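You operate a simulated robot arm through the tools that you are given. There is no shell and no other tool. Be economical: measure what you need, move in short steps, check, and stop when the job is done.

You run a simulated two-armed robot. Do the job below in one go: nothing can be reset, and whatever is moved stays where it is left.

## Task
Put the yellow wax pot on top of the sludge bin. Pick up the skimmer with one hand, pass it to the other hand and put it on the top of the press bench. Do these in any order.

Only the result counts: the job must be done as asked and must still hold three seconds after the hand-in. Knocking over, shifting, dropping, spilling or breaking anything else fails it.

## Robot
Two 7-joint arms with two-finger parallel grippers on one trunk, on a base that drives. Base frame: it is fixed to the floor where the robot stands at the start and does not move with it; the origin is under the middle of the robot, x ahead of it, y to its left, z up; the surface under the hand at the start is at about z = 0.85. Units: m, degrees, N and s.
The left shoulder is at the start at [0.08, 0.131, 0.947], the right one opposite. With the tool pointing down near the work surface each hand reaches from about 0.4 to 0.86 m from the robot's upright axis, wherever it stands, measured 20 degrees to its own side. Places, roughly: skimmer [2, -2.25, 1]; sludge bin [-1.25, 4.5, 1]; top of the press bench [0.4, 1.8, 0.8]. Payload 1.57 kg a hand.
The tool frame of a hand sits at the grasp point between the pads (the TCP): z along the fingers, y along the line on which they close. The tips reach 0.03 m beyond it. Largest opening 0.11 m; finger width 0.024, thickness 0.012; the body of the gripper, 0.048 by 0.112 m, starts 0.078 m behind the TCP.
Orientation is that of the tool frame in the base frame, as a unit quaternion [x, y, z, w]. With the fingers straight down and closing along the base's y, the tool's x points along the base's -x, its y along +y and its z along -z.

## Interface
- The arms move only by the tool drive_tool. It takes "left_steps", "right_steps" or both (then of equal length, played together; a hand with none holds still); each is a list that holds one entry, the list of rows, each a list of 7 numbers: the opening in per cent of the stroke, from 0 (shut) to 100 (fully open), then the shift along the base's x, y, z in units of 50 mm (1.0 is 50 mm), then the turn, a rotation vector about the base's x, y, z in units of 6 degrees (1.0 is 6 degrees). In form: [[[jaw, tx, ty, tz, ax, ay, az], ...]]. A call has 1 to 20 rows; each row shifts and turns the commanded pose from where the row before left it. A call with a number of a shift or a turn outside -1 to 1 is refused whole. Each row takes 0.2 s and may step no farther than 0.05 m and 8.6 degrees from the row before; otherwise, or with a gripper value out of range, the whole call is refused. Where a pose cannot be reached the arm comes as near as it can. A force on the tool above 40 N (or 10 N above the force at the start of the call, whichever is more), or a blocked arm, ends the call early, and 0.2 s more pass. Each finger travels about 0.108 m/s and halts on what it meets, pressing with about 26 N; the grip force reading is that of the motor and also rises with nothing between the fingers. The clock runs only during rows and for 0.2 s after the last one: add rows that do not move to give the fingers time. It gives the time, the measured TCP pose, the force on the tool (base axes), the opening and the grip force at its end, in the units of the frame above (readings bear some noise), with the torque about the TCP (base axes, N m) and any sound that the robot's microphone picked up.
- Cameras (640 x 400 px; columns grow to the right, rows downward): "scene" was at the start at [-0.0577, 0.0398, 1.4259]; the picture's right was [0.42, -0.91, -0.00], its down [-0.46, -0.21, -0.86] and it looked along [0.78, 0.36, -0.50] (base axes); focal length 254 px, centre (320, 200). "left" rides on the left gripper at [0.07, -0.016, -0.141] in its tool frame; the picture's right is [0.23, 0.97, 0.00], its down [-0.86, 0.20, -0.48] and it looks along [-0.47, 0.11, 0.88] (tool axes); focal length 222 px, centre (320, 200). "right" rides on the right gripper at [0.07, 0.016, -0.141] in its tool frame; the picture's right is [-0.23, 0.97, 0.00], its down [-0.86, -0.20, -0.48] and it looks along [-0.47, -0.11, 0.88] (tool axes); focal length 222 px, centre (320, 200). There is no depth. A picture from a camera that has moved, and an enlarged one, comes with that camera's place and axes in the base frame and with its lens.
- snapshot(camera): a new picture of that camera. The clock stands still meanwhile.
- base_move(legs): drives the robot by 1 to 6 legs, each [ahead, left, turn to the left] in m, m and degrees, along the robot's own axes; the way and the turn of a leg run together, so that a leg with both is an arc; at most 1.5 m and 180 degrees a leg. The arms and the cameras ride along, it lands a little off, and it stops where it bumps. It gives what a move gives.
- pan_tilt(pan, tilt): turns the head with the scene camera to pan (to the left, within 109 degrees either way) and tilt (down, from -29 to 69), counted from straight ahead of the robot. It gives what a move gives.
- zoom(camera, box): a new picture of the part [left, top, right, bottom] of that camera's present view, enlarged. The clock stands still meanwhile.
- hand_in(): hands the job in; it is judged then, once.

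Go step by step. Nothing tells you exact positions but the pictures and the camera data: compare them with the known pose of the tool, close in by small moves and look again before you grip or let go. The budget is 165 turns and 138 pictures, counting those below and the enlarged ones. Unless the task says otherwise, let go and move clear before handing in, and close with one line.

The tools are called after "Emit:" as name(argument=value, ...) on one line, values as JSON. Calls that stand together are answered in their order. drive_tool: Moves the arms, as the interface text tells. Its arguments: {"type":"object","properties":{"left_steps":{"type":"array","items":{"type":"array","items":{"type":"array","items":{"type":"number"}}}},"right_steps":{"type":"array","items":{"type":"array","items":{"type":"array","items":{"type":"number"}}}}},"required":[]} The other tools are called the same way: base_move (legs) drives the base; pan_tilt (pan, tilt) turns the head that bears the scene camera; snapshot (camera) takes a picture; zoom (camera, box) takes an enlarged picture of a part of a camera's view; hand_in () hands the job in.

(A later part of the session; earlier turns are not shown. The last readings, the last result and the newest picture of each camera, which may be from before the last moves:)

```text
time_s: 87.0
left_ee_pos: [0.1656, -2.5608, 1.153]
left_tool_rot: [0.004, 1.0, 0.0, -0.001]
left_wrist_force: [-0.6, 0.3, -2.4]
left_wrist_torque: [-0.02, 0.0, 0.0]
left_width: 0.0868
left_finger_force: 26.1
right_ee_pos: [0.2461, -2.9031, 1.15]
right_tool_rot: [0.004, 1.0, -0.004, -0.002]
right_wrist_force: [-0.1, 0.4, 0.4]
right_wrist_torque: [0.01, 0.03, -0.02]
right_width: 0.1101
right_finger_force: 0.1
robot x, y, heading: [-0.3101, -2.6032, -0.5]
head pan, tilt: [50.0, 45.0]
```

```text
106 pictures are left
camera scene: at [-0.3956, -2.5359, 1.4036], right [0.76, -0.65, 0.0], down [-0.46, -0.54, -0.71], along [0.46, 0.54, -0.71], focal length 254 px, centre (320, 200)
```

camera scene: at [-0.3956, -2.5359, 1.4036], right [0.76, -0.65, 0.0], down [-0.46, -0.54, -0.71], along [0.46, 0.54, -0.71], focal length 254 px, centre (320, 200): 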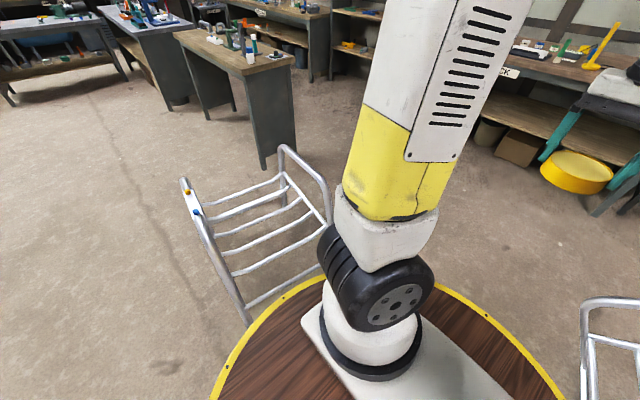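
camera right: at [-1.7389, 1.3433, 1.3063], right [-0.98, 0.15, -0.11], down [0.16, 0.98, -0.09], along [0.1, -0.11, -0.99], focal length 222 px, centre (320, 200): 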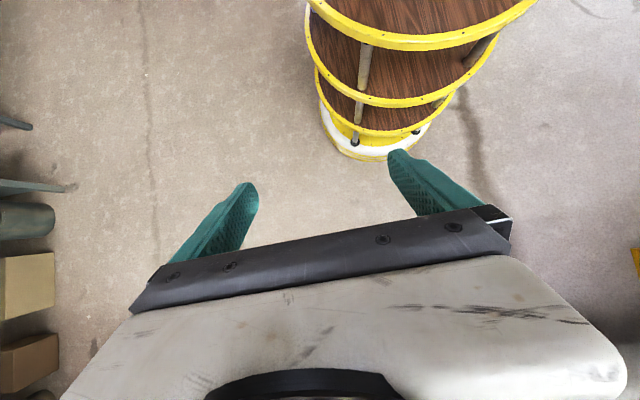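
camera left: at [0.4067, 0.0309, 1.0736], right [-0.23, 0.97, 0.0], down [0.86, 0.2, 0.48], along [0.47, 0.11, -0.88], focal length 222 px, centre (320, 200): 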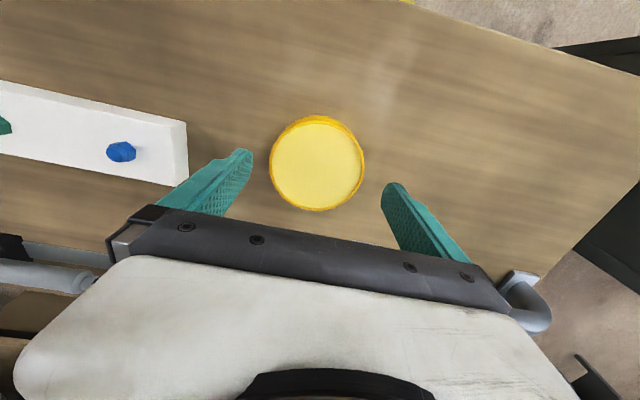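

The lane between the two frames is centred on y≈−2.40 and 0.9 m wide. Driving through to x≈1.0 and turning north.

Emit:
base_move(legs=[[0, 0.2, 0.5], [1.35, 0, 0], [0, 0, 90]])

Emit:
pan_tilt(pan=0, tilt=20)

Emit:
snapshot(camera="scene")

Emit:
pan_tilt(pan=-95, tilt=30)

Emit:
snapshot(camera="scene")

```text
time_s: 98.8
left_ee_pos: [1.0299, -1.9138, 1.1545]
left_tool_rot: [0.709, -0.705, 0.0, 0.001]
left_wrist_force: [0.1, -0.7, -3.3]
left_wrist_torque: [-0.05, -0.02, -0.02]
left_width: 0.0865
left_finger_force: 25.5
right_ee_pos: [1.3702, -1.8265, 1.151]
right_tool_rot: [0.708, -0.706, 0.006, -0.002]
right_wrist_force: [0.5, 0.6, 0.0]
right_wrist_torque: [-0.02, 0.01, -0.01]
right_width: 0.1102
right_finger_force: 0.0
robot x, y, heading: [1.0769, -2.3867, 90.2]
head pan, tilt: [50.0, 45.0]
```

```text
time_s: 100.0
left_ee_pos: [1.0293, -1.9114, 1.1528]
left_tool_rot: [0.708, -0.706, 0.0, 0.0]
left_wrist_force: [-0.2, -0.1, -2.7]
left_wrist_torque: [0.0, -0.01, 0.0]
left_width: 0.0867
left_finger_force: 25.9
right_ee_pos: [1.3708, -1.8263, 1.1497]
right_tool_rot: [0.709, -0.706, 0.005, -0.001]
right_wrist_force: [-0.1, -0.3, -0.7]
right_wrist_torque: [0.02, 0.01, -0.04]
right_width: 0.1096
right_finger_force: 0.1
robot x, y, heading: [1.0778, -2.3851, 90.1]
head pan, tilt: [0.0, 20.0]
```

```text
105 pictures are left
camera scene: at [1.075, -2.4309, 1.4422], right [1.0, 0.01, 0.0], down [0.0, -0.34, -0.94], along [0.0, 0.94, -0.34], focal length 254 px, centre (320, 200)
```

scene: 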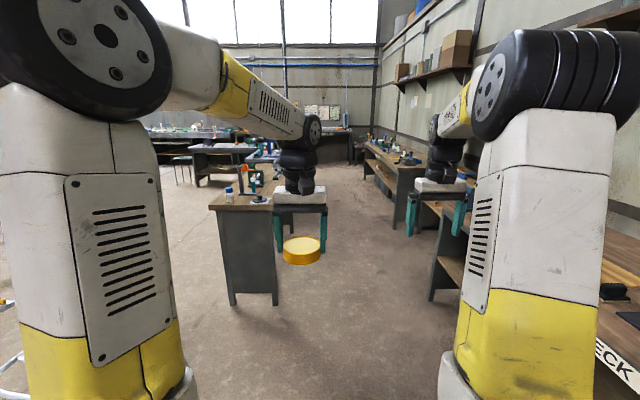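

```text
time_s: 101.7
left_ee_pos: [1.0287, -1.9122, 1.1531]
left_tool_rot: [0.708, -0.706, 0.0, 0.0]
left_wrist_force: [-1.0, 0.8, -3.0]
left_wrist_torque: [0.0, 0.01, 0.01]
left_width: 0.0864
left_finger_force: 26.4
right_ee_pos: [1.3712, -1.8272, 1.1498]
right_tool_rot: [0.708, -0.706, 0.005, -0.001]
right_wrist_force: [-0.3, 0.0, 0.4]
right_wrist_torque: [0.0, 0.0, 0.01]
right_width: 0.1098
right_finger_force: 0.0
robot x, y, heading: [1.0749, -2.3879, 90.2]
head pan, tilt: [-95.0, 30.0]
```

```text
104 pictures are left
camera scene: at [1.1657, -2.5315, 1.4262], right [-0.08, -1.0, 0.0], down [-0.5, 0.04, -0.87], along [0.86, -0.07, -0.5], focal length 254 px, centre (320, 200)
```

scene: 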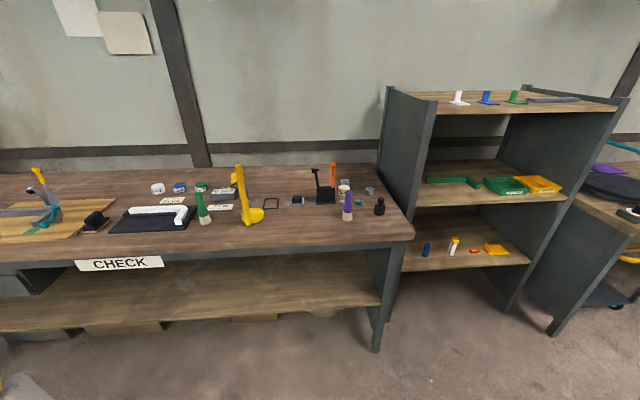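

The yellow upright ladle on the CHECK bench should be the skimmer. Zooming for later, then continuing north.

Emit:
zoom(camera="scene", box=[170, 140, 330, 240])

Emit:
zoom(camera="scene", box=[300, 80, 640, 290])

```text
4.00 times, centred on (250, 190) of scene
camera zoom: at [1.1657, -2.5315, 1.4262], right [-0.08, -1.0, 0.0], down [-0.5, 0.04, -0.87], along [0.86, -0.07, -0.5], focal length 1016 px, centre (600, 240)
```

zoom: 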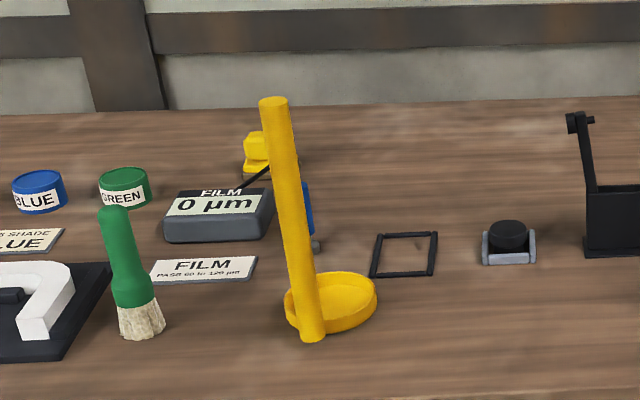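

```text
1.88 times, centred on (470, 185) of scene
camera zoom: at [1.1657, -2.5315, 1.4262], right [-0.08, -1.0, 0.0], down [-0.5, 0.04, -0.87], along [0.86, -0.07, -0.5], focal length 478 px, centre (38, 228)
```

zoom: 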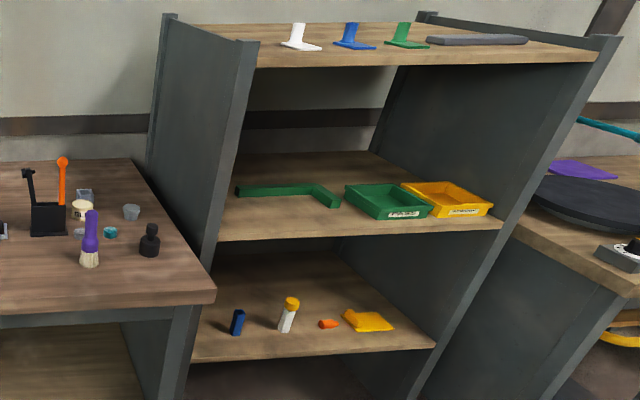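

Skimmer located: vertical handle at [1.995, −2.317], top z≈1.09, dish on its −y side. Now driving north along the aisle.

Emit:
base_move(legs=[[1.3, -0.1, 0], [1.5, 0, 0]])

Emit:
pan_tilt(pan=0, tilt=20)

Emit:
snapshot(camera="scene")

```text
time_s: 115.3
left_ee_pos: [1.1989, 0.891, 1.1534]
left_tool_rot: [-0.697, 0.717, 0.0, -0.001]
left_wrist_force: [0.2, 0.1, -2.5]
left_wrist_torque: [-0.04, 0.01, -0.02]
left_width: 0.0866
left_finger_force: 26.0
right_ee_pos: [1.5425, 0.965, 1.15]
right_tool_rot: [-0.697, 0.717, -0.006, 0.001]
right_wrist_force: [-0.4, 0.1, 0.8]
right_wrist_torque: [0.02, -0.01, 0.02]
right_width: 0.11
right_finger_force: 0.1
robot x, y, heading: [1.2262, 0.4181, 88.4]
head pan, tilt: [-95.0, 30.0]
```

```text
time_s: 117.0
left_ee_pos: [1.1977, 0.8914, 1.1535]
left_tool_rot: [-0.697, 0.717, 0.0, -0.001]
left_wrist_force: [-0.3, -0.6, -3.0]
left_wrist_torque: [0.0, 0.01, 0.01]
left_width: 0.0862
left_finger_force: 26.4
right_ee_pos: [1.5424, 0.966, 1.1513]
right_tool_rot: [-0.697, 0.717, -0.005, 0.002]
right_wrist_force: [-1.2, 0.5, 0.1]
right_wrist_torque: [-0.01, 0.03, -0.02]
right_width: 0.11
right_finger_force: 0.2
robot x, y, heading: [1.2233, 0.4192, 88.5]
head pan, tilt: [0.0, 20.0]
```

```text
101 pictures are left
camera scene: at [1.2274, 0.3722, 1.4423], right [1.0, -0.03, 0.0], down [-0.01, -0.34, -0.94], along [0.03, 0.94, -0.34], focal length 254 px, centre (320, 200)
```

scene: 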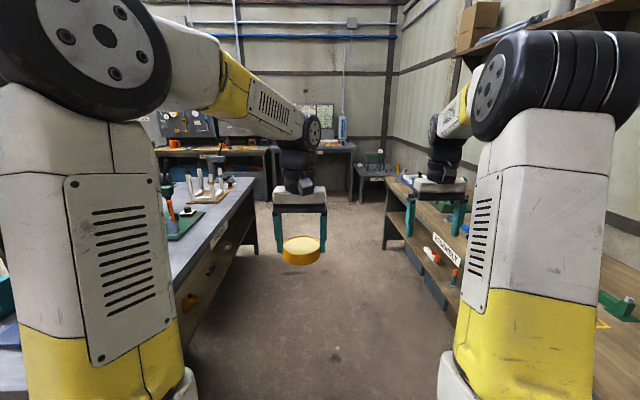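

Aisle is clear; the far benches' fronts are at y≈4.3. Continuing to y≈3.4, turning west and looking.

Emit:
base_move(legs=[[1.5, 0, 1.5], [1.45, 0, 0], [0, 0, 90]])

Emit:
pan_tilt(pan=0, tilt=20)

Emit:
snapshot(camera="scene")

```text
time_s: 135.0
left_ee_pos: [0.7024, 3.2489, 1.1545]
left_tool_rot: [0.999, 0.038, 0.001, -0.001]
left_wrist_force: [-0.1, 0.1, -2.2]
left_wrist_torque: [-0.02, -0.03, 0.02]
left_width: 0.0863
left_finger_force: 26.1
right_ee_pos: [0.5925, 3.5843, 1.1499]
right_tool_rot: [0.999, 0.038, 0.003, -0.004]
right_wrist_force: [0.5, 0.4, 0.1]
right_wrist_torque: [0.01, 0.01, 0.0]
right_width: 0.1102
right_finger_force: 0.0
robot x, y, heading: [1.1739, 3.3258, -175.7]
head pan, tilt: [0.0, 20.0]
```

```text
time_s: 135.6
left_ee_pos: [0.7033, 3.2496, 1.1527]
left_tool_rot: [0.999, 0.039, 0.0, 0.001]
left_wrist_force: [-0.1, -0.9, -1.8]
left_wrist_torque: [0.01, -0.02, 0.02]
left_width: 0.0865
left_finger_force: 26.3
right_ee_pos: [0.5921, 3.5839, 1.1504]
right_tool_rot: [0.999, 0.037, 0.003, -0.005]
right_wrist_force: [0.1, -0.8, 0.8]
right_wrist_torque: [-0.02, 0.03, -0.01]
right_width: 0.1102
right_finger_force: 0.0
robot x, y, heading: [1.1693, 3.3318, -175.8]
head pan, tilt: [0.0, 20.0]
```

```text
100 pictures are left
camera scene: at [1.2181, 3.3345, 1.4423], right [-0.08, 1.0, 0.0], down [0.34, 0.03, -0.94], along [-0.94, -0.07, -0.34], focal length 254 px, centre (320, 200)
```

scene: 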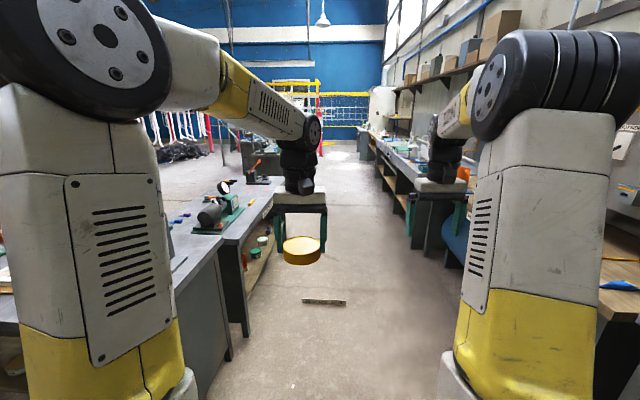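

The corridor is wide; a small strip lies on the floor at about (−0.4, 3.25). I'll zoom on it and the wash line.

Emit:
zoom(camera="scene", box=[270, 270, 400, 350])

Emit:
pan_tilt(pan=-35, tilt=25)

Emit:
snapshot(camera="scene")

```text
4.92 times, centred on (335, 310) of scene
camera zoom: at [1.2181, 3.3345, 1.4423], right [-0.08, 1.0, 0.0], down [0.34, 0.03, -0.94], along [-0.94, -0.07, -0.34], focal length 1250 px, centre (246, -342)
```

zoom: 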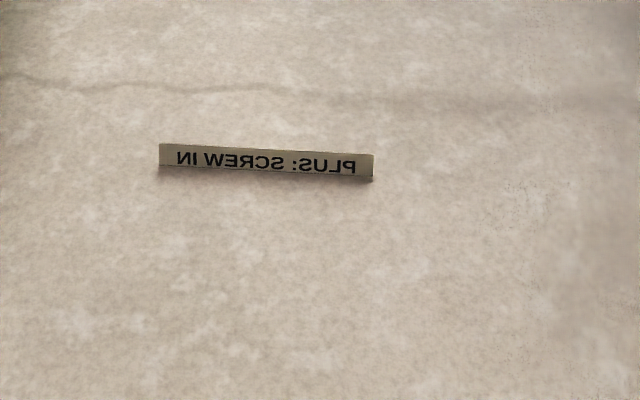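

```text
time_s: 136.6
left_ee_pos: [0.7034, 3.2499, 1.1531]
left_tool_rot: [0.999, 0.039, 0.001, 0.0]
left_wrist_force: [0.3, 0.1, -2.6]
left_wrist_torque: [-0.01, -0.03, -0.05]
left_width: 0.0866
left_finger_force: 25.5
right_ee_pos: [0.5921, 3.5833, 1.1498]
right_tool_rot: [0.999, 0.037, 0.002, -0.004]
right_wrist_force: [1.1, 0.6, 0.6]
right_wrist_torque: [0.04, -0.01, 0.02]
right_width: 0.1099
right_finger_force: 0.1
robot x, y, heading: [1.1757, 3.329, -175.7]
head pan, tilt: [-35.0, 25.0]
```

```text
98 pictures are left
camera scene: at [1.2316, 3.3885, 1.4342], right [0.51, 0.86, 0.0], down [0.36, -0.22, -0.91], along [-0.78, 0.46, -0.42], focal length 254 px, centre (320, 200)
```

scene: 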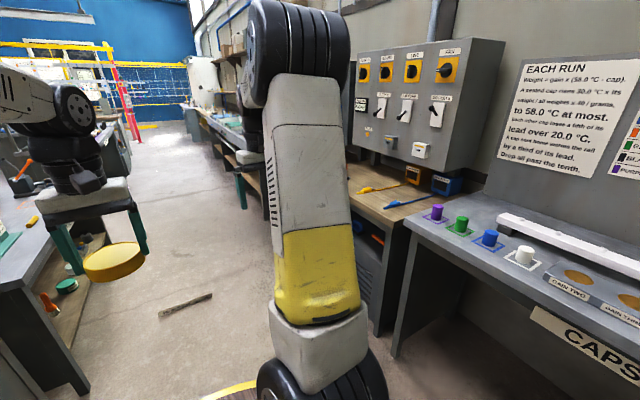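

It's a label lying on the floor (x≈−0.38, y 3.08–3.41). I'll pass north of it at y≈3.75, first squaring up.

Emit:
base_move(legs=[[0, 0, -4.3], [0.3, -0.42, 0]])

Emit:
pan_tilt(pan=0, tilt=30)

Emit:
snapshot(camera="scene")

```text
time_s: 140.1
left_ee_pos: [0.3986, 3.7121, 1.1532]
left_tool_rot: [1.0, -0.004, 0.001, 0.0]
left_wrist_force: [-0.4, -1.2, -2.9]
left_wrist_torque: [0.01, -0.05, -0.01]
left_width: 0.0864
left_finger_force: 25.9
right_ee_pos: [0.3152, 4.0538, 1.1502]
right_tool_rot: [1.0, -0.005, 0.003, -0.004]
right_wrist_force: [0.2, -0.4, 0.0]
right_wrist_torque: [0.01, 0.05, 0.01]
right_width: 0.1101
right_finger_force: 0.1
robot x, y, heading: [0.8701, 3.7474, 179.6]
head pan, tilt: [-35.0, 25.0]
```

```text
time_s: 141.1
left_ee_pos: [0.3982, 3.7112, 1.1536]
left_tool_rot: [1.0, -0.003, 0.0, 0.0]
left_wrist_force: [-0.2, -0.7, -2.4]
left_wrist_torque: [-0.01, -0.02, 0.02]
left_width: 0.0864
left_finger_force: 26.3
right_ee_pos: [0.3157, 4.0532, 1.1498]
right_tool_rot: [1.0, -0.004, 0.003, -0.004]
right_wrist_force: [-0.4, 0.4, -0.6]
right_wrist_torque: [0.0, -0.04, -0.01]
right_width: 0.1102
right_finger_force: 0.0
robot x, y, heading: [0.8766, 3.7499, 179.6]
head pan, tilt: [0.0, 30.0]
```

```text
97 pictures are left
camera scene: at [0.9207, 3.753, 1.4262], right [0.01, 1.0, 0.0], down [0.5, 0.0, -0.87], along [-0.87, 0.01, -0.5], focal length 254 px, centre (320, 200)
```

scene: 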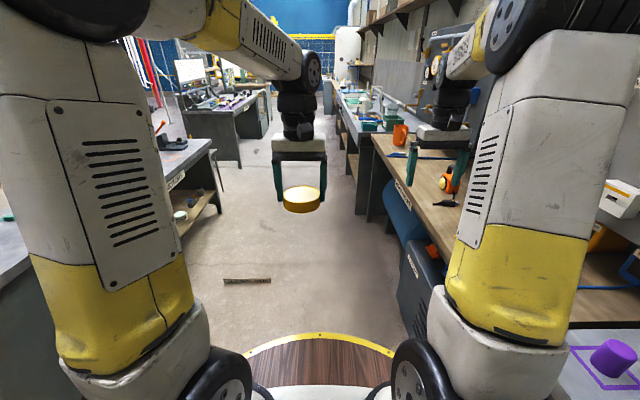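

Clear lanes on both sides (~4–9 cm). Driving straight past the label, then easing south again and facing the wash line.

Emit:
base_move(legs=[[1.25, 0, 0.3], [0.4, 0.0, 0], [0.1, 0.2, 0]])

Emit:
pan_tilt(pan=-60, tilt=35)

Emit:
snapshot(camera="scene")

```text
time_s: 150.8
left_ee_pos: [-1.3588, 3.4853, 1.1522]
left_tool_rot: [1.0, 0.005, 0.0, 0.0]
left_wrist_force: [-0.4, -0.5, -1.5]
left_wrist_torque: [-0.01, -0.01, -0.03]
left_width: 0.0865
left_finger_force: 25.8
right_ee_pos: [-1.4474, 3.8256, 1.1495]
right_tool_rot: [1.0, 0.005, 0.002, -0.003]
right_wrist_force: [0.6, 0.1, -0.7]
right_wrist_torque: [0.02, 0.0, -0.03]
right_width: 0.1101
right_finger_force: 0.0
robot x, y, heading: [-0.8844, 3.5337, -179.3]
head pan, tilt: [0.0, 30.0]
```

```text
time_s: 152.1
left_ee_pos: [-1.3596, 3.484, 1.1526]
left_tool_rot: [1.0, 0.005, 0.002, -0.001]
left_wrist_force: [0.7, 0.1, -1.4]
left_wrist_torque: [0.01, 0.03, 0.0]
left_width: 0.0863
left_finger_force: 26.2
right_ee_pos: [-1.4467, 3.8248, 1.1494]
right_tool_rot: [1.0, 0.005, 0.003, -0.004]
right_wrist_force: [0.3, -0.6, 0.0]
right_wrist_torque: [-0.03, 0.02, 0.0]
right_width: 0.1098
right_finger_force: 0.1
robot x, y, heading: [-0.8847, 3.5356, -179.7]
head pan, tilt: [-60.0, 35.0]
```

```text
96 pictures are left
camera scene: at [-0.7915, 3.6107, 1.4184], right [0.86, 0.51, 0.0], down [0.29, -0.49, -0.82], along [-0.42, 0.71, -0.57], focal length 254 px, centre (320, 200)
```

scene: 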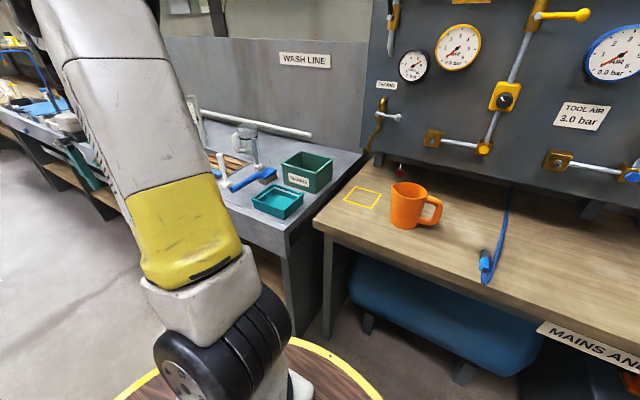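

Emit:
zoom(camera="scene", box=[200, 110, 360, 230])

```text
3.33 times, centred on (280, 170) of scene
camera zoom: at [-0.7915, 3.6107, 1.4184], right [0.86, 0.51, 0.0], down [0.29, -0.49, -0.82], along [-0.42, 0.71, -0.57], focal length 846 px, centre (453, 300)
```

zoom: 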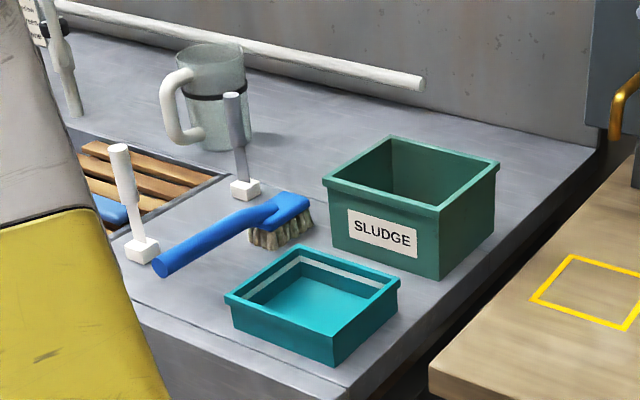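

The green open box labelled SLUDGE is the bin, at about [−1.325, 4.415], rim z≈0.945. I'll face north in front of it and look from closer.

Emit:
base_move(legs=[[0, 0, -90.4], [0.1, 0.3, 0]])

Emit:
pan_tilt(pan=0, tilt=40)

Emit:
snapshot(camera="scene")

Emit:
snapshot(camera="left")

```text
time_s: 158.1
left_ee_pos: [-1.2425, 4.1018, 1.1525]
left_tool_rot: [0.71, -0.704, 0.001, 0.001]
left_wrist_force: [0.5, -1.0, -2.4]
left_wrist_torque: [0.03, 0.02, 0.0]
left_width: 0.0866
left_finger_force: 25.6
right_ee_pos: [-0.9022, 4.1871, 1.1507]
right_tool_rot: [0.709, -0.706, 0.005, -0.002]
right_wrist_force: [-0.1, 0.1, 0.3]
right_wrist_torque: [0.0, 0.0, 0.01]
right_width: 0.1099
right_finger_force: 0.0
robot x, y, heading: [-1.196, 3.6297, 90.8]
head pan, tilt: [-60.0, 35.0]
```

```text
time_s: 159.4
left_ee_pos: [-1.2429, 4.1005, 1.1528]
left_tool_rot: [0.71, -0.704, 0.001, 0.001]
left_wrist_force: [-0.2, -0.1, -1.8]
left_wrist_torque: [-0.01, 0.0, 0.0]
left_width: 0.0865
left_finger_force: 26.0
right_ee_pos: [-0.9022, 4.1874, 1.1497]
right_tool_rot: [0.709, -0.705, 0.004, -0.001]
right_wrist_force: [0.0, 0.9, 0.0]
right_wrist_torque: [0.02, 0.01, -0.02]
right_width: 0.1101
right_finger_force: 0.1
robot x, y, heading: [-1.1979, 3.6274, 90.5]
head pan, tilt: [0.0, 40.0]
```

```text
94 pictures are left
camera scene: at [-1.1958, 3.575, 1.4109], right [1.0, 0.01, 0.0], down [0.0, -0.64, -0.77], along [0.0, 0.77, -0.64], focal length 254 px, centre (320, 200)
```

scene: 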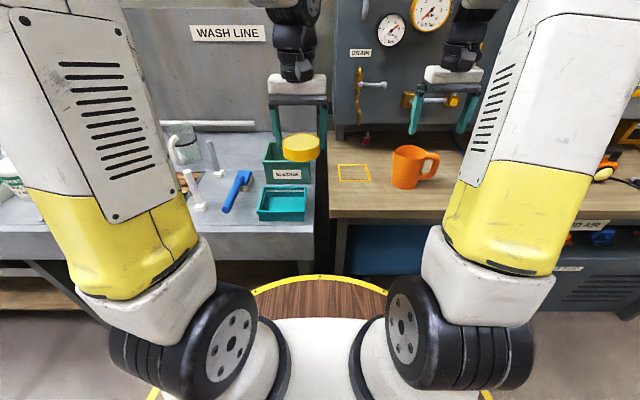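

```text
93 pictures are left
camera left: at [-1.2248, 4.0319, 1.2949], right [-0.97, -0.23, 0.0], down [-0.21, 0.85, 0.48], along [-0.11, 0.46, -0.88], focal length 222 px, centre (320, 200)
```

left: 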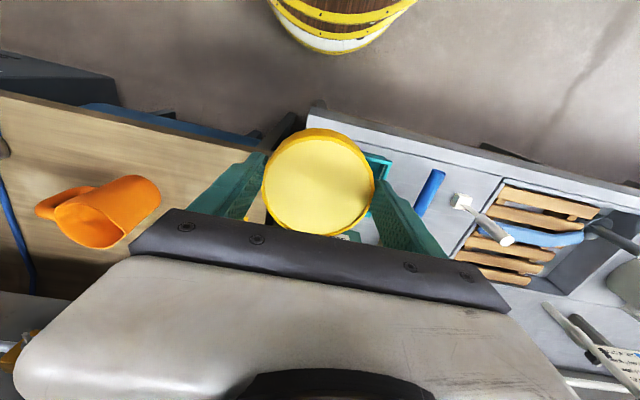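

I'll shift the pot aside to see into the bin.

Emit:
drive_tool(left_steps=[[[60, 0.7, 0, 0.4, 0, 0, 0], [60, 0.7, 0, 0.4, 0, 0, 0], [60, 0.7, 0, 0, 0, 0, 0], [60, 0, 0, 0, 0, 0, 0]]])

Emit:
zoom(camera="scene", box=[230, 120, 350, 240])

```text
time_s: 160.4
left_ee_pos: [-1.1364, 4.0993, 1.1935]
left_tool_rot: [0.71, -0.705, 0.0, 0.0]
left_wrist_force: [0.3, 0.2, -2.1]
left_wrist_torque: [-0.03, -0.01, -0.02]
left_width: 0.0863
left_finger_force: 26.4
right_ee_pos: [-0.901, 4.1876, 1.1514]
right_tool_rot: [0.709, -0.705, 0.004, -0.002]
right_wrist_force: [0.6, 0.2, 0.2]
right_wrist_torque: [0.01, -0.02, 0.0]
right_width: 0.1105
right_finger_force: 0.1
robot x, y, heading: [-1.1933, 3.6252, 90.3]
head pan, tilt: [0.0, 40.0]
```

```text
3.33 times, centred on (290, 180) of scene
camera zoom: at [-1.1959, 3.575, 1.4109], right [1.0, 0.01, 0.0], down [0.0, -0.64, -0.77], along [0.0, 0.77, -0.64], focal length 846 px, centre (420, 267)
```

zoom: 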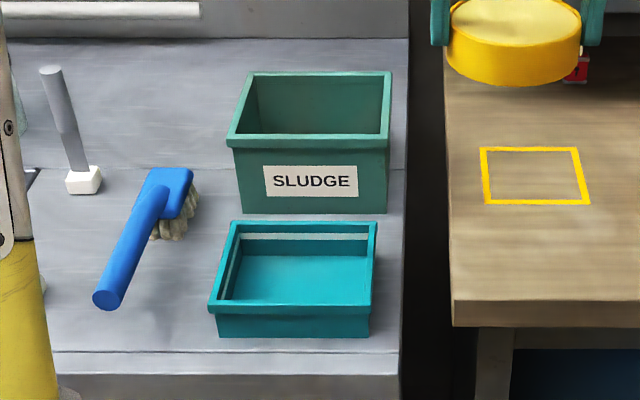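

The bin is an empty open box (rim 171×153 mm, top z≈0.949), so the pot (86 mm) would fall in unless it rests on the rim. I'll set it stably across the near-right corner of the rim; moving above that corner first.

Emit:
drive_tool(left_steps=[[[60, -0.38, 0.87, 0, 0, 0, 0], [60, -0.38, 0.87, 0, 0, 0, 0], [60, -0.38, 0.87, 0, 0, 0, 0], [60, -0.38, 0.87, 0, 0, 0, 0], [60, -0.38, 0.87, 0, 0, 0, 0], [60, -0.38, 0.87, 0, 0, 0, 0], [60, 0, 0, -0.9, 0, 0, 0], [60, 0, 0, -0.9, 0, 0, 0], [60, 0, 0, -0.9, 0, 0, 0], [60, 0, 0, 0, 0, 0, 0]]])

Emit:
zoom(camera="scene", box=[230, 100, 350, 220])

Emit:
snapshot(camera="left")

```text
time_s: 162.6
left_ee_pos: [-1.2544, 4.3605, 1.0575]
left_tool_rot: [0.709, -0.705, 0.001, 0.0]
left_wrist_force: [0.2, 0.0, -2.0]
left_wrist_torque: [-0.05, 0.02, -0.02]
left_width: 0.0865
left_finger_force: 25.6
right_ee_pos: [-0.9016, 4.1885, 1.1494]
right_tool_rot: [0.709, -0.705, 0.005, -0.001]
right_wrist_force: [0.5, -0.2, 0.6]
right_wrist_torque: [0.0, 0.0, 0.0]
right_width: 0.1098
right_finger_force: 0.0
robot x, y, heading: [-1.1952, 3.6298, 90.3]
head pan, tilt: [0.0, 40.0]
```

```text
3.33 times, centred on (290, 160) of scene
camera zoom: at [-1.1959, 3.5751, 1.4109], right [1.0, 0.01, 0.0], down [0.0, -0.64, -0.77], along [0.0, 0.77, -0.64], focal length 846 px, centre (420, 333)
```

zoom: 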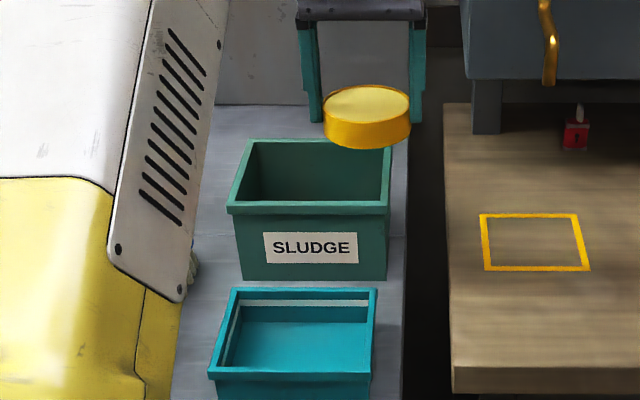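

```text
90 pictures are left
camera left: at [-1.2367, 4.2913, 1.2002], right [-0.97, -0.23, 0.0], down [-0.21, 0.85, 0.48], along [-0.11, 0.46, -0.88], focal length 222 px, centre (320, 200)
```

left: 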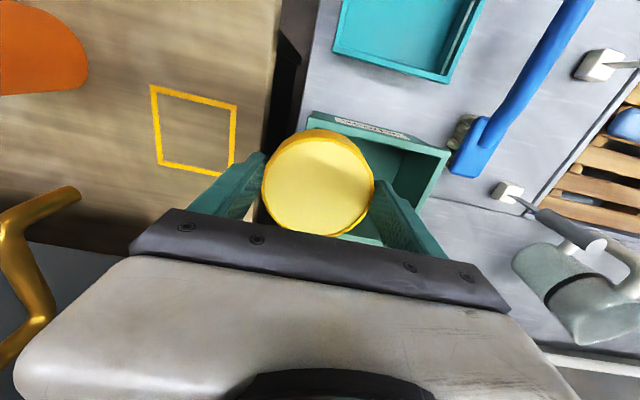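

Pot is aligned about 20 mm in from both rim edges. Lowering closer.

Emit:
drive_tool(left_steps=[[[60, 0, 0.04, -0.5, 0, 0, 0], [60, 0, 0, -0.5, 0, 0, 0], [60, 0, 0, 0, 0, 0, 0]]])

Emit:
zoom(camera="scene", box=[250, 120, 330, 180])

```text
time_s: 163.4
left_ee_pos: [-1.2535, 4.363, 1.0093]
left_tool_rot: [0.709, -0.705, 0.001, 0.001]
left_wrist_force: [-0.2, -0.1, -1.5]
left_wrist_torque: [-0.01, 0.0, -0.01]
left_width: 0.0866
left_finger_force: 26.6
right_ee_pos: [-0.9016, 4.1883, 1.1511]
right_tool_rot: [0.709, -0.705, 0.005, -0.001]
right_wrist_force: [-0.2, -0.5, 0.4]
right_wrist_torque: [0.01, 0.0, 0.01]
right_width: 0.1102
right_finger_force: 0.1
robot x, y, heading: [-1.2012, 3.6296, 90.5]
head pan, tilt: [0.0, 40.0]
```

```text
6.67 times, centred on (290, 150) of scene
camera zoom: at [-1.1959, 3.5751, 1.4109], right [1.0, 0.01, 0.0], down [0.0, -0.64, -0.77], along [0.0, 0.77, -0.64], focal length 1692 px, centre (520, 533)
```

zoom: 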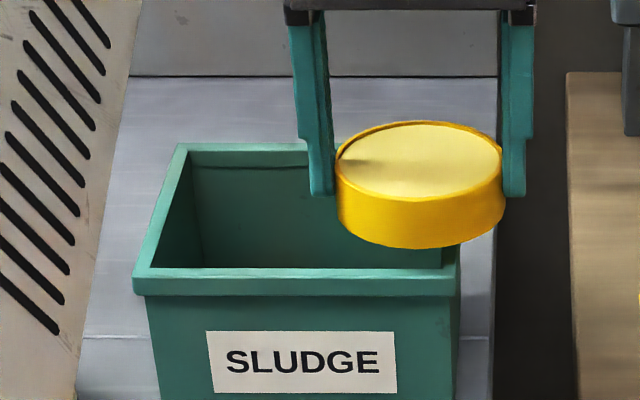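

Good alignment. Lowering in small steps, watching the force.

Emit:
drive_tool(left_steps=[[[60, 0, 0, -0.15, 0, 0, 0], [60, 0, 0, -0.1, 0, 0, 0], [60, 0, 0, -0.05, 0, 0, 0], [60, 0, 0, 0, 0, 0, 0]]])

Emit:
zoom(camera="scene", box=[250, 120, 330, 180])

```text
time_s: 164.4
left_ee_pos: [-1.2533, 4.3641, 0.993]
left_tool_rot: [0.71, -0.704, 0.0, 0.001]
left_wrist_force: [-0.5, -0.5, -2.8]
left_wrist_torque: [-0.04, 0.0, 0.0]
left_width: 0.0865
left_finger_force: 26.1
right_ee_pos: [-0.9009, 4.1879, 1.1501]
right_tool_rot: [0.709, -0.705, 0.005, -0.001]
right_wrist_force: [-0.3, -0.3, -0.3]
right_wrist_torque: [0.01, -0.02, -0.02]
right_width: 0.11
right_finger_force: 0.0
robot x, y, heading: [-1.1956, 3.6283, 90.4]
head pan, tilt: [0.0, 40.0]
```

```text
6.67 times, centred on (290, 150) of scene
camera zoom: at [-1.1959, 3.5751, 1.4109], right [1.0, 0.01, 0.0], down [0.0, -0.64, -0.77], along [0.0, 0.77, -0.64], focal length 1692 px, centre (520, 533)
```

zoom: 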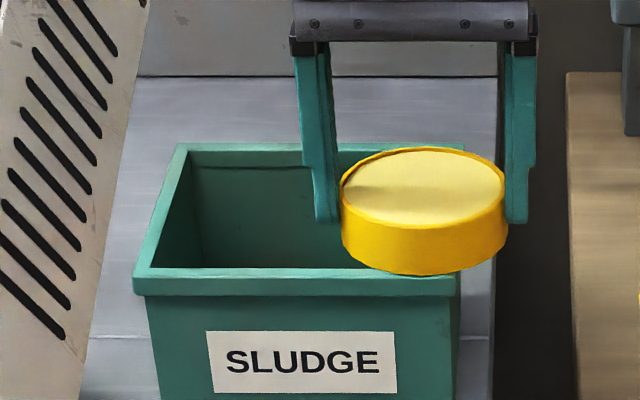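

Still above the rim by about 1 cm; continuing down gently.

Emit:
drive_tool(left_steps=[[[60, 0, 0, -0.08, 0, 0, 0], [60, 0, 0, -0.06, 0, 0, 0], [60, 0, 0, 0, 0, 0, 0]]])

Emit:
drive_tool(left_steps=[[[60, 0, 0, -0.06, 0, 0, 0], [60, 0, 0, 0, 0, 0, 0]]])

Emit:
zoom(camera="scene", box=[250, 120, 330, 180])

```text
time_s: 165.2
left_ee_pos: [-1.2521, 4.3646, 0.988]
left_tool_rot: [0.71, -0.705, -0.001, -0.001]
left_wrist_force: [-2.7, 4.0, 22.2]
left_wrist_torque: [0.24, 0.13, 0.06]
left_width: 0.0869
left_finger_force: 25.9
right_ee_pos: [-0.9003, 4.1873, 1.15]
right_tool_rot: [0.709, -0.705, 0.005, -0.001]
right_wrist_force: [-0.6, -0.7, 0.2]
right_wrist_torque: [0.0, 0.0, -0.02]
right_width: 0.1099
right_finger_force: 0.1
robot x, y, heading: [-1.1976, 3.6294, 90.5]
head pan, tilt: [0.0, 40.0]
```

```text
time_s: 165.8
left_ee_pos: [-1.2508, 4.3652, 0.9833]
left_tool_rot: [0.709, -0.705, 0.0, 0.0]
left_wrist_force: [0.7, 2.1, 22.0]
left_wrist_torque: [0.09, 0.02, 0.01]
left_width: 0.0867
left_finger_force: 26.3
right_ee_pos: [-0.9016, 4.1882, 1.151]
right_tool_rot: [0.708, -0.706, 0.005, -0.002]
right_wrist_force: [-0.2, 0.6, -0.7]
right_wrist_torque: [-0.02, -0.02, 0.01]
right_width: 0.1101
right_finger_force: 0.0
robot x, y, heading: [-1.1987, 3.625, 90.4]
head pan, tilt: [0.0, 40.0]
```

```text
6.67 times, centred on (290, 150) of scene
camera zoom: at [-1.1958, 3.5743, 1.4108], right [1.0, 0.01, 0.0], down [0.0, -0.64, -0.77], along [0.0, 0.77, -0.64], focal length 1692 px, centre (520, 533)
```

zoom: 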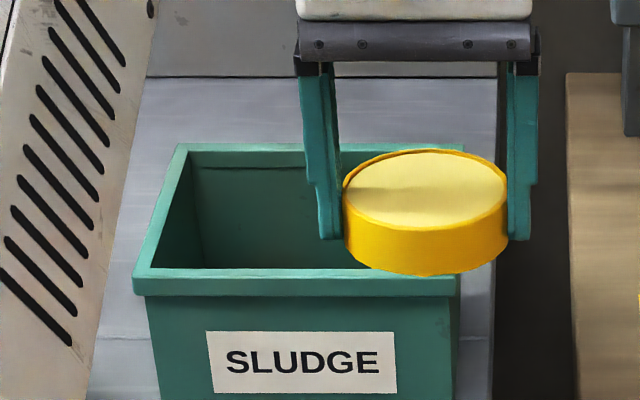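

Contact made, but the pot's front edge only just overlaps the front rim (centre ~46 mm in). I'll lift a little, shift 16 mm toward me, and recheck.

Emit:
drive_tool(left_steps=[[[60, 0, 0, 0.3, 0, 0, 0], [60, 0, 0, 0.3, 0, 0, 0], [60, 0, -0.32, 0, 0, 0, 0], [60, 0, 0, 0, 0, 0, 0]]])

Emit:
zoom(camera="scene", box=[250, 120, 330, 180])

Emit:
zoom(camera="right", box=[320, 60, 640, 260])

```text
time_s: 166.8
left_ee_pos: [-1.2507, 4.3485, 1.0103]
left_tool_rot: [0.709, -0.705, 0.001, 0.001]
left_wrist_force: [-0.2, 0.0, -2.4]
left_wrist_torque: [0.01, 0.01, 0.02]
left_width: 0.0865
left_finger_force: 26.1
right_ee_pos: [-0.9006, 4.1876, 1.1503]
right_tool_rot: [0.709, -0.705, 0.006, -0.001]
right_wrist_force: [0.3, 0.0, 0.7]
right_wrist_torque: [0.0, 0.01, -0.04]
right_width: 0.11
right_finger_force: 0.1
robot x, y, heading: [-1.1933, 3.6283, 90.5]
head pan, tilt: [0.0, 40.0]
```

```text
6.67 times, centred on (290, 150) of scene
camera zoom: at [-1.1959, 3.5751, 1.4109], right [1.0, 0.01, 0.0], down [0.0, -0.64, -0.77], along [0.0, 0.77, -0.64], focal length 1692 px, centre (520, 533)
```

zoom: 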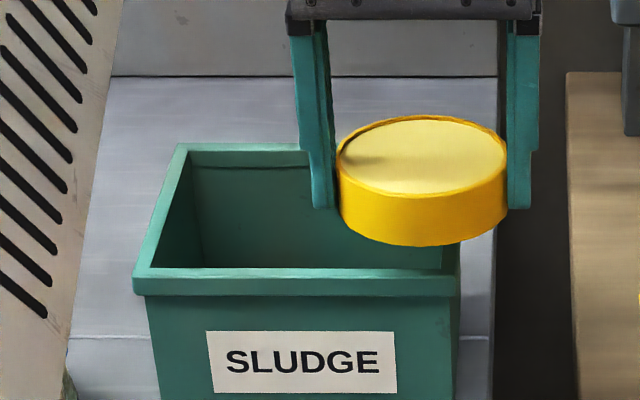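

```text
2.00 times, centred on (480, 160) of right
camera zoom: at [-0.9202, 4.1191, 1.2918], right [-0.98, 0.22, -0.01], down [0.19, 0.86, 0.48], along [0.11, 0.46, -0.88], focal length 444 px, centre (0, 280)
```

zoom: 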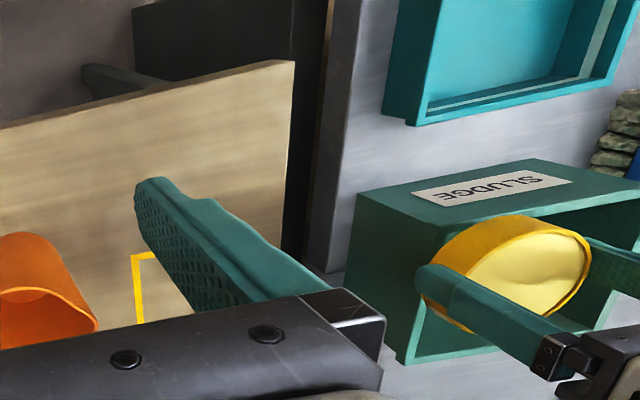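

Bin unmoved, pot level. Lowering to just above the expected contact, then small steps.

Emit:
drive_tool(left_steps=[[[60, 0, 0, -0.2, 0, 0, 0], [60, 0, 0, -0.16, 0, 0, 0], [60, 0, 0, 0, 0, 0, 0]]])

Emit:
drive_tool(left_steps=[[[60, 0, 0, -0.06, 0, 0, 0], [60, 0, 0, 0, 0, 0, 0]]])

Emit:
zoom(camera="scene", box=[250, 120, 330, 180])

```text
time_s: 167.6
left_ee_pos: [-1.2514, 4.3491, 0.9936]
left_tool_rot: [0.709, -0.705, 0.0, 0.001]
left_wrist_force: [-0.1, -0.2, -2.6]
left_wrist_torque: [-0.01, 0.0, -0.02]
left_width: 0.0865
left_finger_force: 25.4
right_ee_pos: [-0.9018, 4.1874, 1.1481]
right_tool_rot: [0.709, -0.705, 0.003, -0.001]
right_wrist_force: [0.2, 0.6, 1.0]
right_wrist_torque: [0.0, 0.04, 0.01]
right_width: 0.11
right_finger_force: 0.0
robot x, y, heading: [-1.1955, 3.6275, 90.5]
head pan, tilt: [0.0, 40.0]
```

```text
time_s: 168.2
left_ee_pos: [-1.2502, 4.3477, 0.9918]
left_tool_rot: [0.71, -0.704, 0.0, 0.0]
left_wrist_force: [-0.4, 0.0, -1.8]
left_wrist_torque: [-0.04, 0.01, -0.01]
left_width: 0.0866
left_finger_force: 26.1
right_ee_pos: [-0.9015, 4.1886, 1.1506]
right_tool_rot: [0.709, -0.705, 0.005, -0.001]
right_wrist_force: [-0.2, -0.5, 0.0]
right_wrist_torque: [0.0, 0.02, 0.01]
right_width: 0.1099
right_finger_force: 0.1
robot x, y, heading: [-1.1964, 3.6318, 90.5]
head pan, tilt: [0.0, 40.0]
```

```text
6.67 times, centred on (290, 150) of scene
camera zoom: at [-1.1959, 3.5751, 1.4109], right [1.0, 0.01, 0.0], down [0.0, -0.64, -0.77], along [0.0, 0.77, -0.64], focal length 1692 px, centre (520, 533)
```

zoom: 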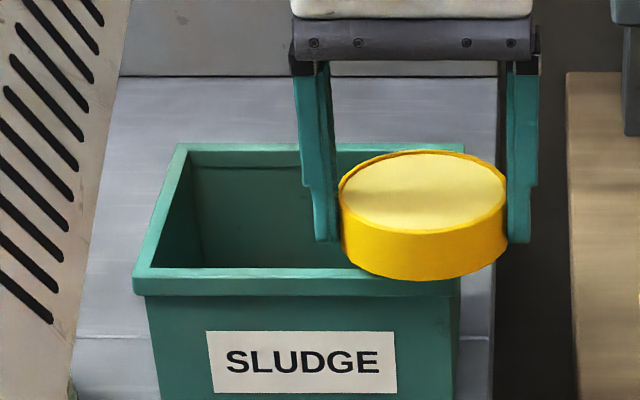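

No contact yet; continuing by 2–3 mm.

Emit:
drive_tool(left_steps=[[[60, 0, 0, -0.06, 0, 0, 0], [60, 0, 0, 0, 0, 0, 0]]])

Emit:
drive_tool(left_steps=[[[60, 0, 0, -0.04, 0, 0, 0], [60, 0, 0, 0, 0, 0, 0]]])

```text
time_s: 168.8
left_ee_pos: [-1.2504, 4.3482, 0.9892]
left_tool_rot: [0.71, -0.704, 0.001, 0.0]
left_wrist_force: [-0.2, -0.8, -3.0]
left_wrist_torque: [-0.06, 0.0, 0.02]
left_width: 0.0864
left_finger_force: 26.1
right_ee_pos: [-0.9022, 4.1894, 1.1508]
right_tool_rot: [0.709, -0.705, 0.005, -0.002]
right_wrist_force: [-0.7, 0.1, 0.2]
right_wrist_torque: [0.02, 0.01, 0.02]
right_width: 0.11
right_finger_force: 0.0
robot x, y, heading: [-1.1939, 3.6281, 90.4]
head pan, tilt: [0.0, 40.0]
```

```text
time_s: 169.4
left_ee_pos: [-1.2518, 4.3471, 0.9872]
left_tool_rot: [0.71, -0.705, 0.001, 0.0]
left_wrist_force: [0.2, 0.2, -2.2]
left_wrist_torque: [-0.02, -0.01, 0.01]
left_width: 0.0865
left_finger_force: 26.1
right_ee_pos: [-0.9017, 4.1882, 1.1498]
right_tool_rot: [0.709, -0.706, 0.005, -0.001]
right_wrist_force: [0.3, 0.3, -0.3]
right_wrist_torque: [-0.01, -0.01, -0.03]
right_width: 0.1099
right_finger_force: 0.0
robot x, y, heading: [-1.1949, 3.6255, 90.3]
head pan, tilt: [0.0, 40.0]
```

Emit:
drive_tool(left_steps=[[[60, 0, 0, -0.04, 0, 0, 0], [60, 0, 0, 0, 0, 0, 0]]])

Emit:
drive_tool(left_steps=[[[60, 0, 0, -0.04, 0, 0, 0], [60, 0, 0, 0, 0, 0, 0]]])

Emit:
zoom(camera="scene", box=[250, 120, 330, 180])

```text
time_s: 170.0
left_ee_pos: [-1.2511, 4.3469, 0.9846]
left_tool_rot: [0.71, -0.705, 0.0, 0.001]
left_wrist_force: [0.0, 0.7, -2.2]
left_wrist_torque: [-0.01, 0.03, 0.01]
left_width: 0.0863
left_finger_force: 26.0
right_ee_pos: [-0.9022, 4.1882, 1.1495]
right_tool_rot: [0.709, -0.705, 0.005, -0.002]
right_wrist_force: [0.2, 0.1, 0.4]
right_wrist_torque: [0.01, 0.0, 0.02]
right_width: 0.1102
right_finger_force: 0.1
robot x, y, heading: [-1.1963, 3.6269, 90.4]
head pan, tilt: [0.0, 40.0]
```

```text
time_s: 170.6
left_ee_pos: [-1.2513, 4.3483, 0.9837]
left_tool_rot: [0.709, -0.705, 0.0, 0.0]
left_wrist_force: [-0.1, -1.8, 9.6]
left_wrist_torque: [-0.18, 0.08, 0.01]
left_width: 0.0866
left_finger_force: 25.7
right_ee_pos: [-0.9009, 4.1872, 1.1498]
right_tool_rot: [0.709, -0.705, 0.006, -0.001]
right_wrist_force: [0.3, 1.0, -0.2]
right_wrist_torque: [0.0, 0.02, 0.0]
right_width: 0.1099
right_finger_force: 0.0
robot x, y, heading: [-1.1957, 3.6282, 90.6]
head pan, tilt: [0.0, 40.0]
```

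```text
6.67 times, centred on (290, 150) of scene
camera zoom: at [-1.1958, 3.5746, 1.4108], right [1.0, 0.01, 0.0], down [0.0, -0.64, -0.77], along [0.0, 0.77, -0.64], focal length 1692 px, centre (520, 533)
```

zoom: 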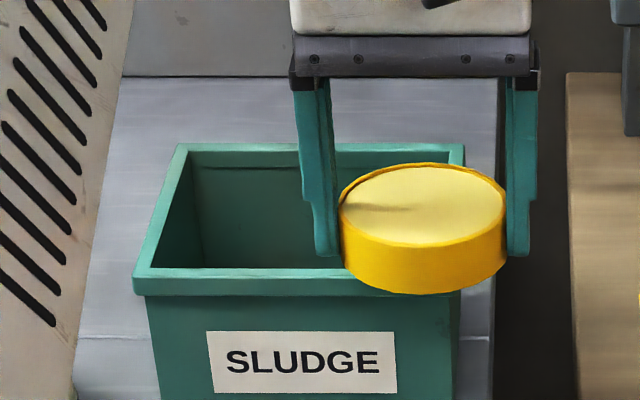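

Contact at 12 N, pot overhangs front and right rims as planned. Easing pressure and opening.

Emit:
drive_tool(left_steps=[[[60, 0, 0, 0.03, 0, 0, 0], [75, 0, 0, 0, 0, 0, 0], [82, 0, 0, 0, 0, 0, 0], [90, 0, 0, 0, 0, 0, 0], [100, 0, 0, 0, 0, 0, 0], [100, 0, 0, 0, 0, 0, 0]]])

Emit:
zoom(camera="scene", box=[250, 120, 330, 180])

```text
time_s: 172.0
left_ee_pos: [-1.2509, 4.3481, 0.9824]
left_tool_rot: [0.71, -0.704, 0.001, 0.001]
left_wrist_force: [0.4, 0.4, 0.2]
left_wrist_torque: [0.03, 0.0, 0.03]
left_width: 0.1097
left_finger_force: 0.1
right_ee_pos: [-0.902, 4.1886, 1.1503]
right_tool_rot: [0.709, -0.705, 0.005, -0.002]
right_wrist_force: [-0.4, -0.4, 0.6]
right_wrist_torque: [0.02, 0.03, -0.02]
right_width: 0.1102
right_finger_force: 0.1
robot x, y, heading: [-1.1952, 3.6261, 90.6]
head pan, tilt: [0.0, 40.0]
```

```text
6.67 times, centred on (290, 150) of scene
camera zoom: at [-1.1959, 3.575, 1.4109], right [1.0, 0.01, 0.0], down [0.0, -0.64, -0.77], along [0.0, 0.77, -0.64], focal length 1692 px, centre (520, 533)
```

zoom: 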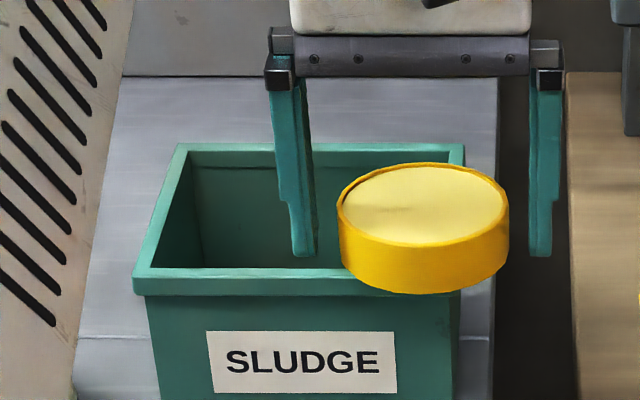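

The pot rests level on the rim corner. Retracting straight up.

Emit:
drive_tool(left_steps=[[[100, 0, 0, 0.4, 0, 0, 0], [100, 0, 0, 0.8, 0, 0, 0], [100, 0, 0, 0.9, 0, 0, 0], [100, 0, 0, 0.9, 0, 0, 0], [100, 0, -0.5, 0.5, 0, 0, 0], [100, 0, -0.9, 0, 0, 0, 0], [100, 0, -0.9, 0, 0, 0, 0], [100, 0, -0.9, 0, 0, 0, 0], [100, 0, -0.9, 0, 0, 0, 0], [100, 0, 0, 0, 0, 0, 0]]])

Emit:
zoom(camera="scene", box=[230, 120, 350, 210])

```text
time_s: 174.2
left_ee_pos: [-1.2536, 4.1417, 1.1585]
left_tool_rot: [0.71, -0.704, 0.0, -0.001]
left_wrist_force: [-0.1, 0.1, 0.5]
left_wrist_torque: [-0.02, 0.02, 0.01]
left_width: 0.1102
left_finger_force: 0.0
right_ee_pos: [-0.9022, 4.1887, 1.1507]
right_tool_rot: [0.709, -0.705, 0.004, -0.001]
right_wrist_force: [0.3, 0.6, 0.7]
right_wrist_torque: [0.01, -0.02, 0.0]
right_width: 0.1098
right_finger_force: 0.0
robot x, y, heading: [-1.1957, 3.6322, 90.4]
head pan, tilt: [0.0, 40.0]
```

```text
4.44 times, centred on (290, 165) of scene
camera zoom: at [-1.1959, 3.5749, 1.4109], right [1.0, 0.01, 0.0], down [0.0, -0.64, -0.77], along [0.0, 0.77, -0.64], focal length 1128 px, centre (453, 356)
```

zoom: 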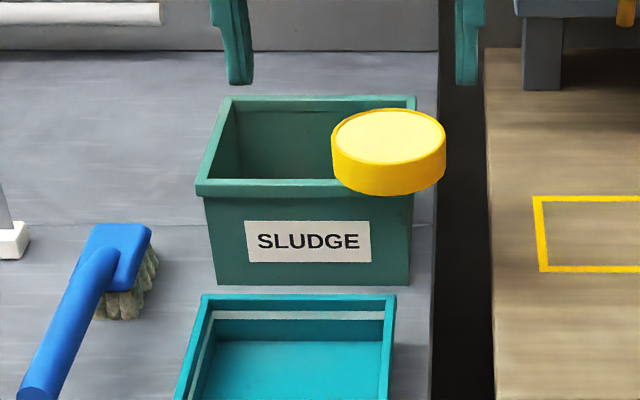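

Pot is done. Now driving back east through the corridor, passing north of the floor label.

Emit:
base_move(legs=[[-0.1, 0, 0], [0, 0, -90.5], [0.2, 0.2, 0]])

Emit:
pan_tilt(pan=0, tilt=35)

Emit:
snapshot(camera="scene")

```text
time_s: 180.8
left_ee_pos: [-0.4769, 3.7635, 1.1586]
left_tool_rot: [0.014, 1.0, 0.0, -0.001]
left_wrist_force: [0.2, -0.4, 0.2]
left_wrist_torque: [0.01, 0.01, -0.03]
left_width: 0.11
left_finger_force: 0.0
right_ee_pos: [-0.4406, 3.4092, 1.1505]
right_tool_rot: [0.014, 1.0, -0.005, -0.003]
right_wrist_force: [0.8, -0.1, -0.2]
right_wrist_torque: [-0.01, 0.02, 0.02]
right_width: 0.1101
right_finger_force: 0.1
robot x, y, heading: [-0.9919, 3.7287, -1.6]
head pan, tilt: [0.0, 40.0]
```

```text
time_s: 181.5
left_ee_pos: [-0.4756, 3.762, 1.1594]
left_tool_rot: [0.014, 1.0, 0.0, -0.001]
left_wrist_force: [0.7, 0.9, -0.3]
left_wrist_torque: [-0.01, 0.0, -0.02]
left_width: 0.1099
left_finger_force: 0.0
right_ee_pos: [-0.4414, 3.4105, 1.1508]
right_tool_rot: [0.014, 1.0, -0.005, -0.002]
right_wrist_force: [0.3, -1.2, 0.3]
right_wrist_torque: [0.02, -0.02, 0.01]
right_width: 0.11
right_finger_force: 0.1
robot x, y, heading: [-0.9904, 3.7221, -1.3]
head pan, tilt: [0.0, 35.0]
```

```text
80 pictures are left
camera scene: at [-1.0432, 3.7265, 1.4184], right [-0.03, -1.0, 0.0], down [-0.57, 0.02, -0.82], along [0.82, -0.02, -0.57], focal length 254 px, centre (320, 200)
```

scene: 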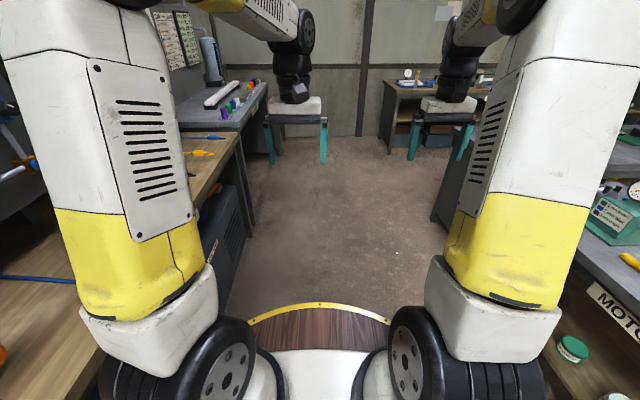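

Straightening and passing the label.

Emit:
base_move(legs=[[0.05, 0.04, 1.4], [0.6, 0, 0], [1.25, 0, 0]])

Emit:
base_move(legs=[[0.27, -0.4, 0]])

```text
time_s: 191.3
left_ee_pos: [1.4201, 3.7794, 1.1597]
left_tool_rot: [0.016, 1.0, 0.0, -0.001]
left_wrist_force: [-0.8, -0.9, -0.2]
left_wrist_torque: [0.01, 0.0, -0.01]
left_width: 0.1101
left_finger_force: 0.1
right_ee_pos: [1.4531, 3.4255, 1.1502]
right_tool_rot: [0.015, 1.0, -0.004, -0.003]
right_wrist_force: [-0.3, 0.6, 0.3]
right_wrist_torque: [0.01, -0.03, -0.02]
right_width: 0.11
right_finger_force: 0.0
robot x, y, heading: [0.9036, 3.7411, -1.6]
head pan, tilt: [0.0, 35.0]
```

```text
time_s: 194.2
left_ee_pos: [1.6726, 3.3609, 1.1589]
left_tool_rot: [0.024, 1.0, 0.001, -0.001]
left_wrist_force: [0.2, 0.1, 0.7]
left_wrist_torque: [-0.01, 0.01, -0.01]
left_width: 0.1098
left_finger_force: 0.1
right_ee_pos: [1.6996, 3.0062, 1.1509]
right_tool_rot: [0.024, 1.0, -0.005, -0.003]
right_wrist_force: [-0.5, -0.3, -0.2]
right_wrist_torque: [-0.06, -0.03, 0.01]
right_width: 0.1098
right_finger_force: 0.0
robot x, y, heading: [1.1534, 3.3309, -2.9]
head pan, tilt: [0.0, 35.0]
```

Turning south and driving down the aisle.

Emit:
base_move(legs=[[0, 0, -87], [1.3, 0.07, 0], [1.3, 0, 0]])

```text
time_s: 210.6
left_ee_pos: [1.4071, 0.2118, 1.1594]
left_tool_rot: [0.685, 0.728, 0.001, -0.001]
left_wrist_force: [0.8, -0.1, -0.5]
left_wrist_torque: [0.01, 0.01, 0.02]
left_width: 0.1101
left_finger_force: 0.1
right_ee_pos: [1.0589, 0.1475, 1.1504]
right_tool_rot: [0.686, 0.728, -0.001, -0.005]
right_wrist_force: [0.5, -0.3, -0.8]
right_wrist_torque: [0.0, -0.01, -0.01]
right_width: 0.1099
right_finger_force: 0.2
robot x, y, heading: [1.3239, 0.7245, -86.7]
head pan, tilt: [0.0, 35.0]
```

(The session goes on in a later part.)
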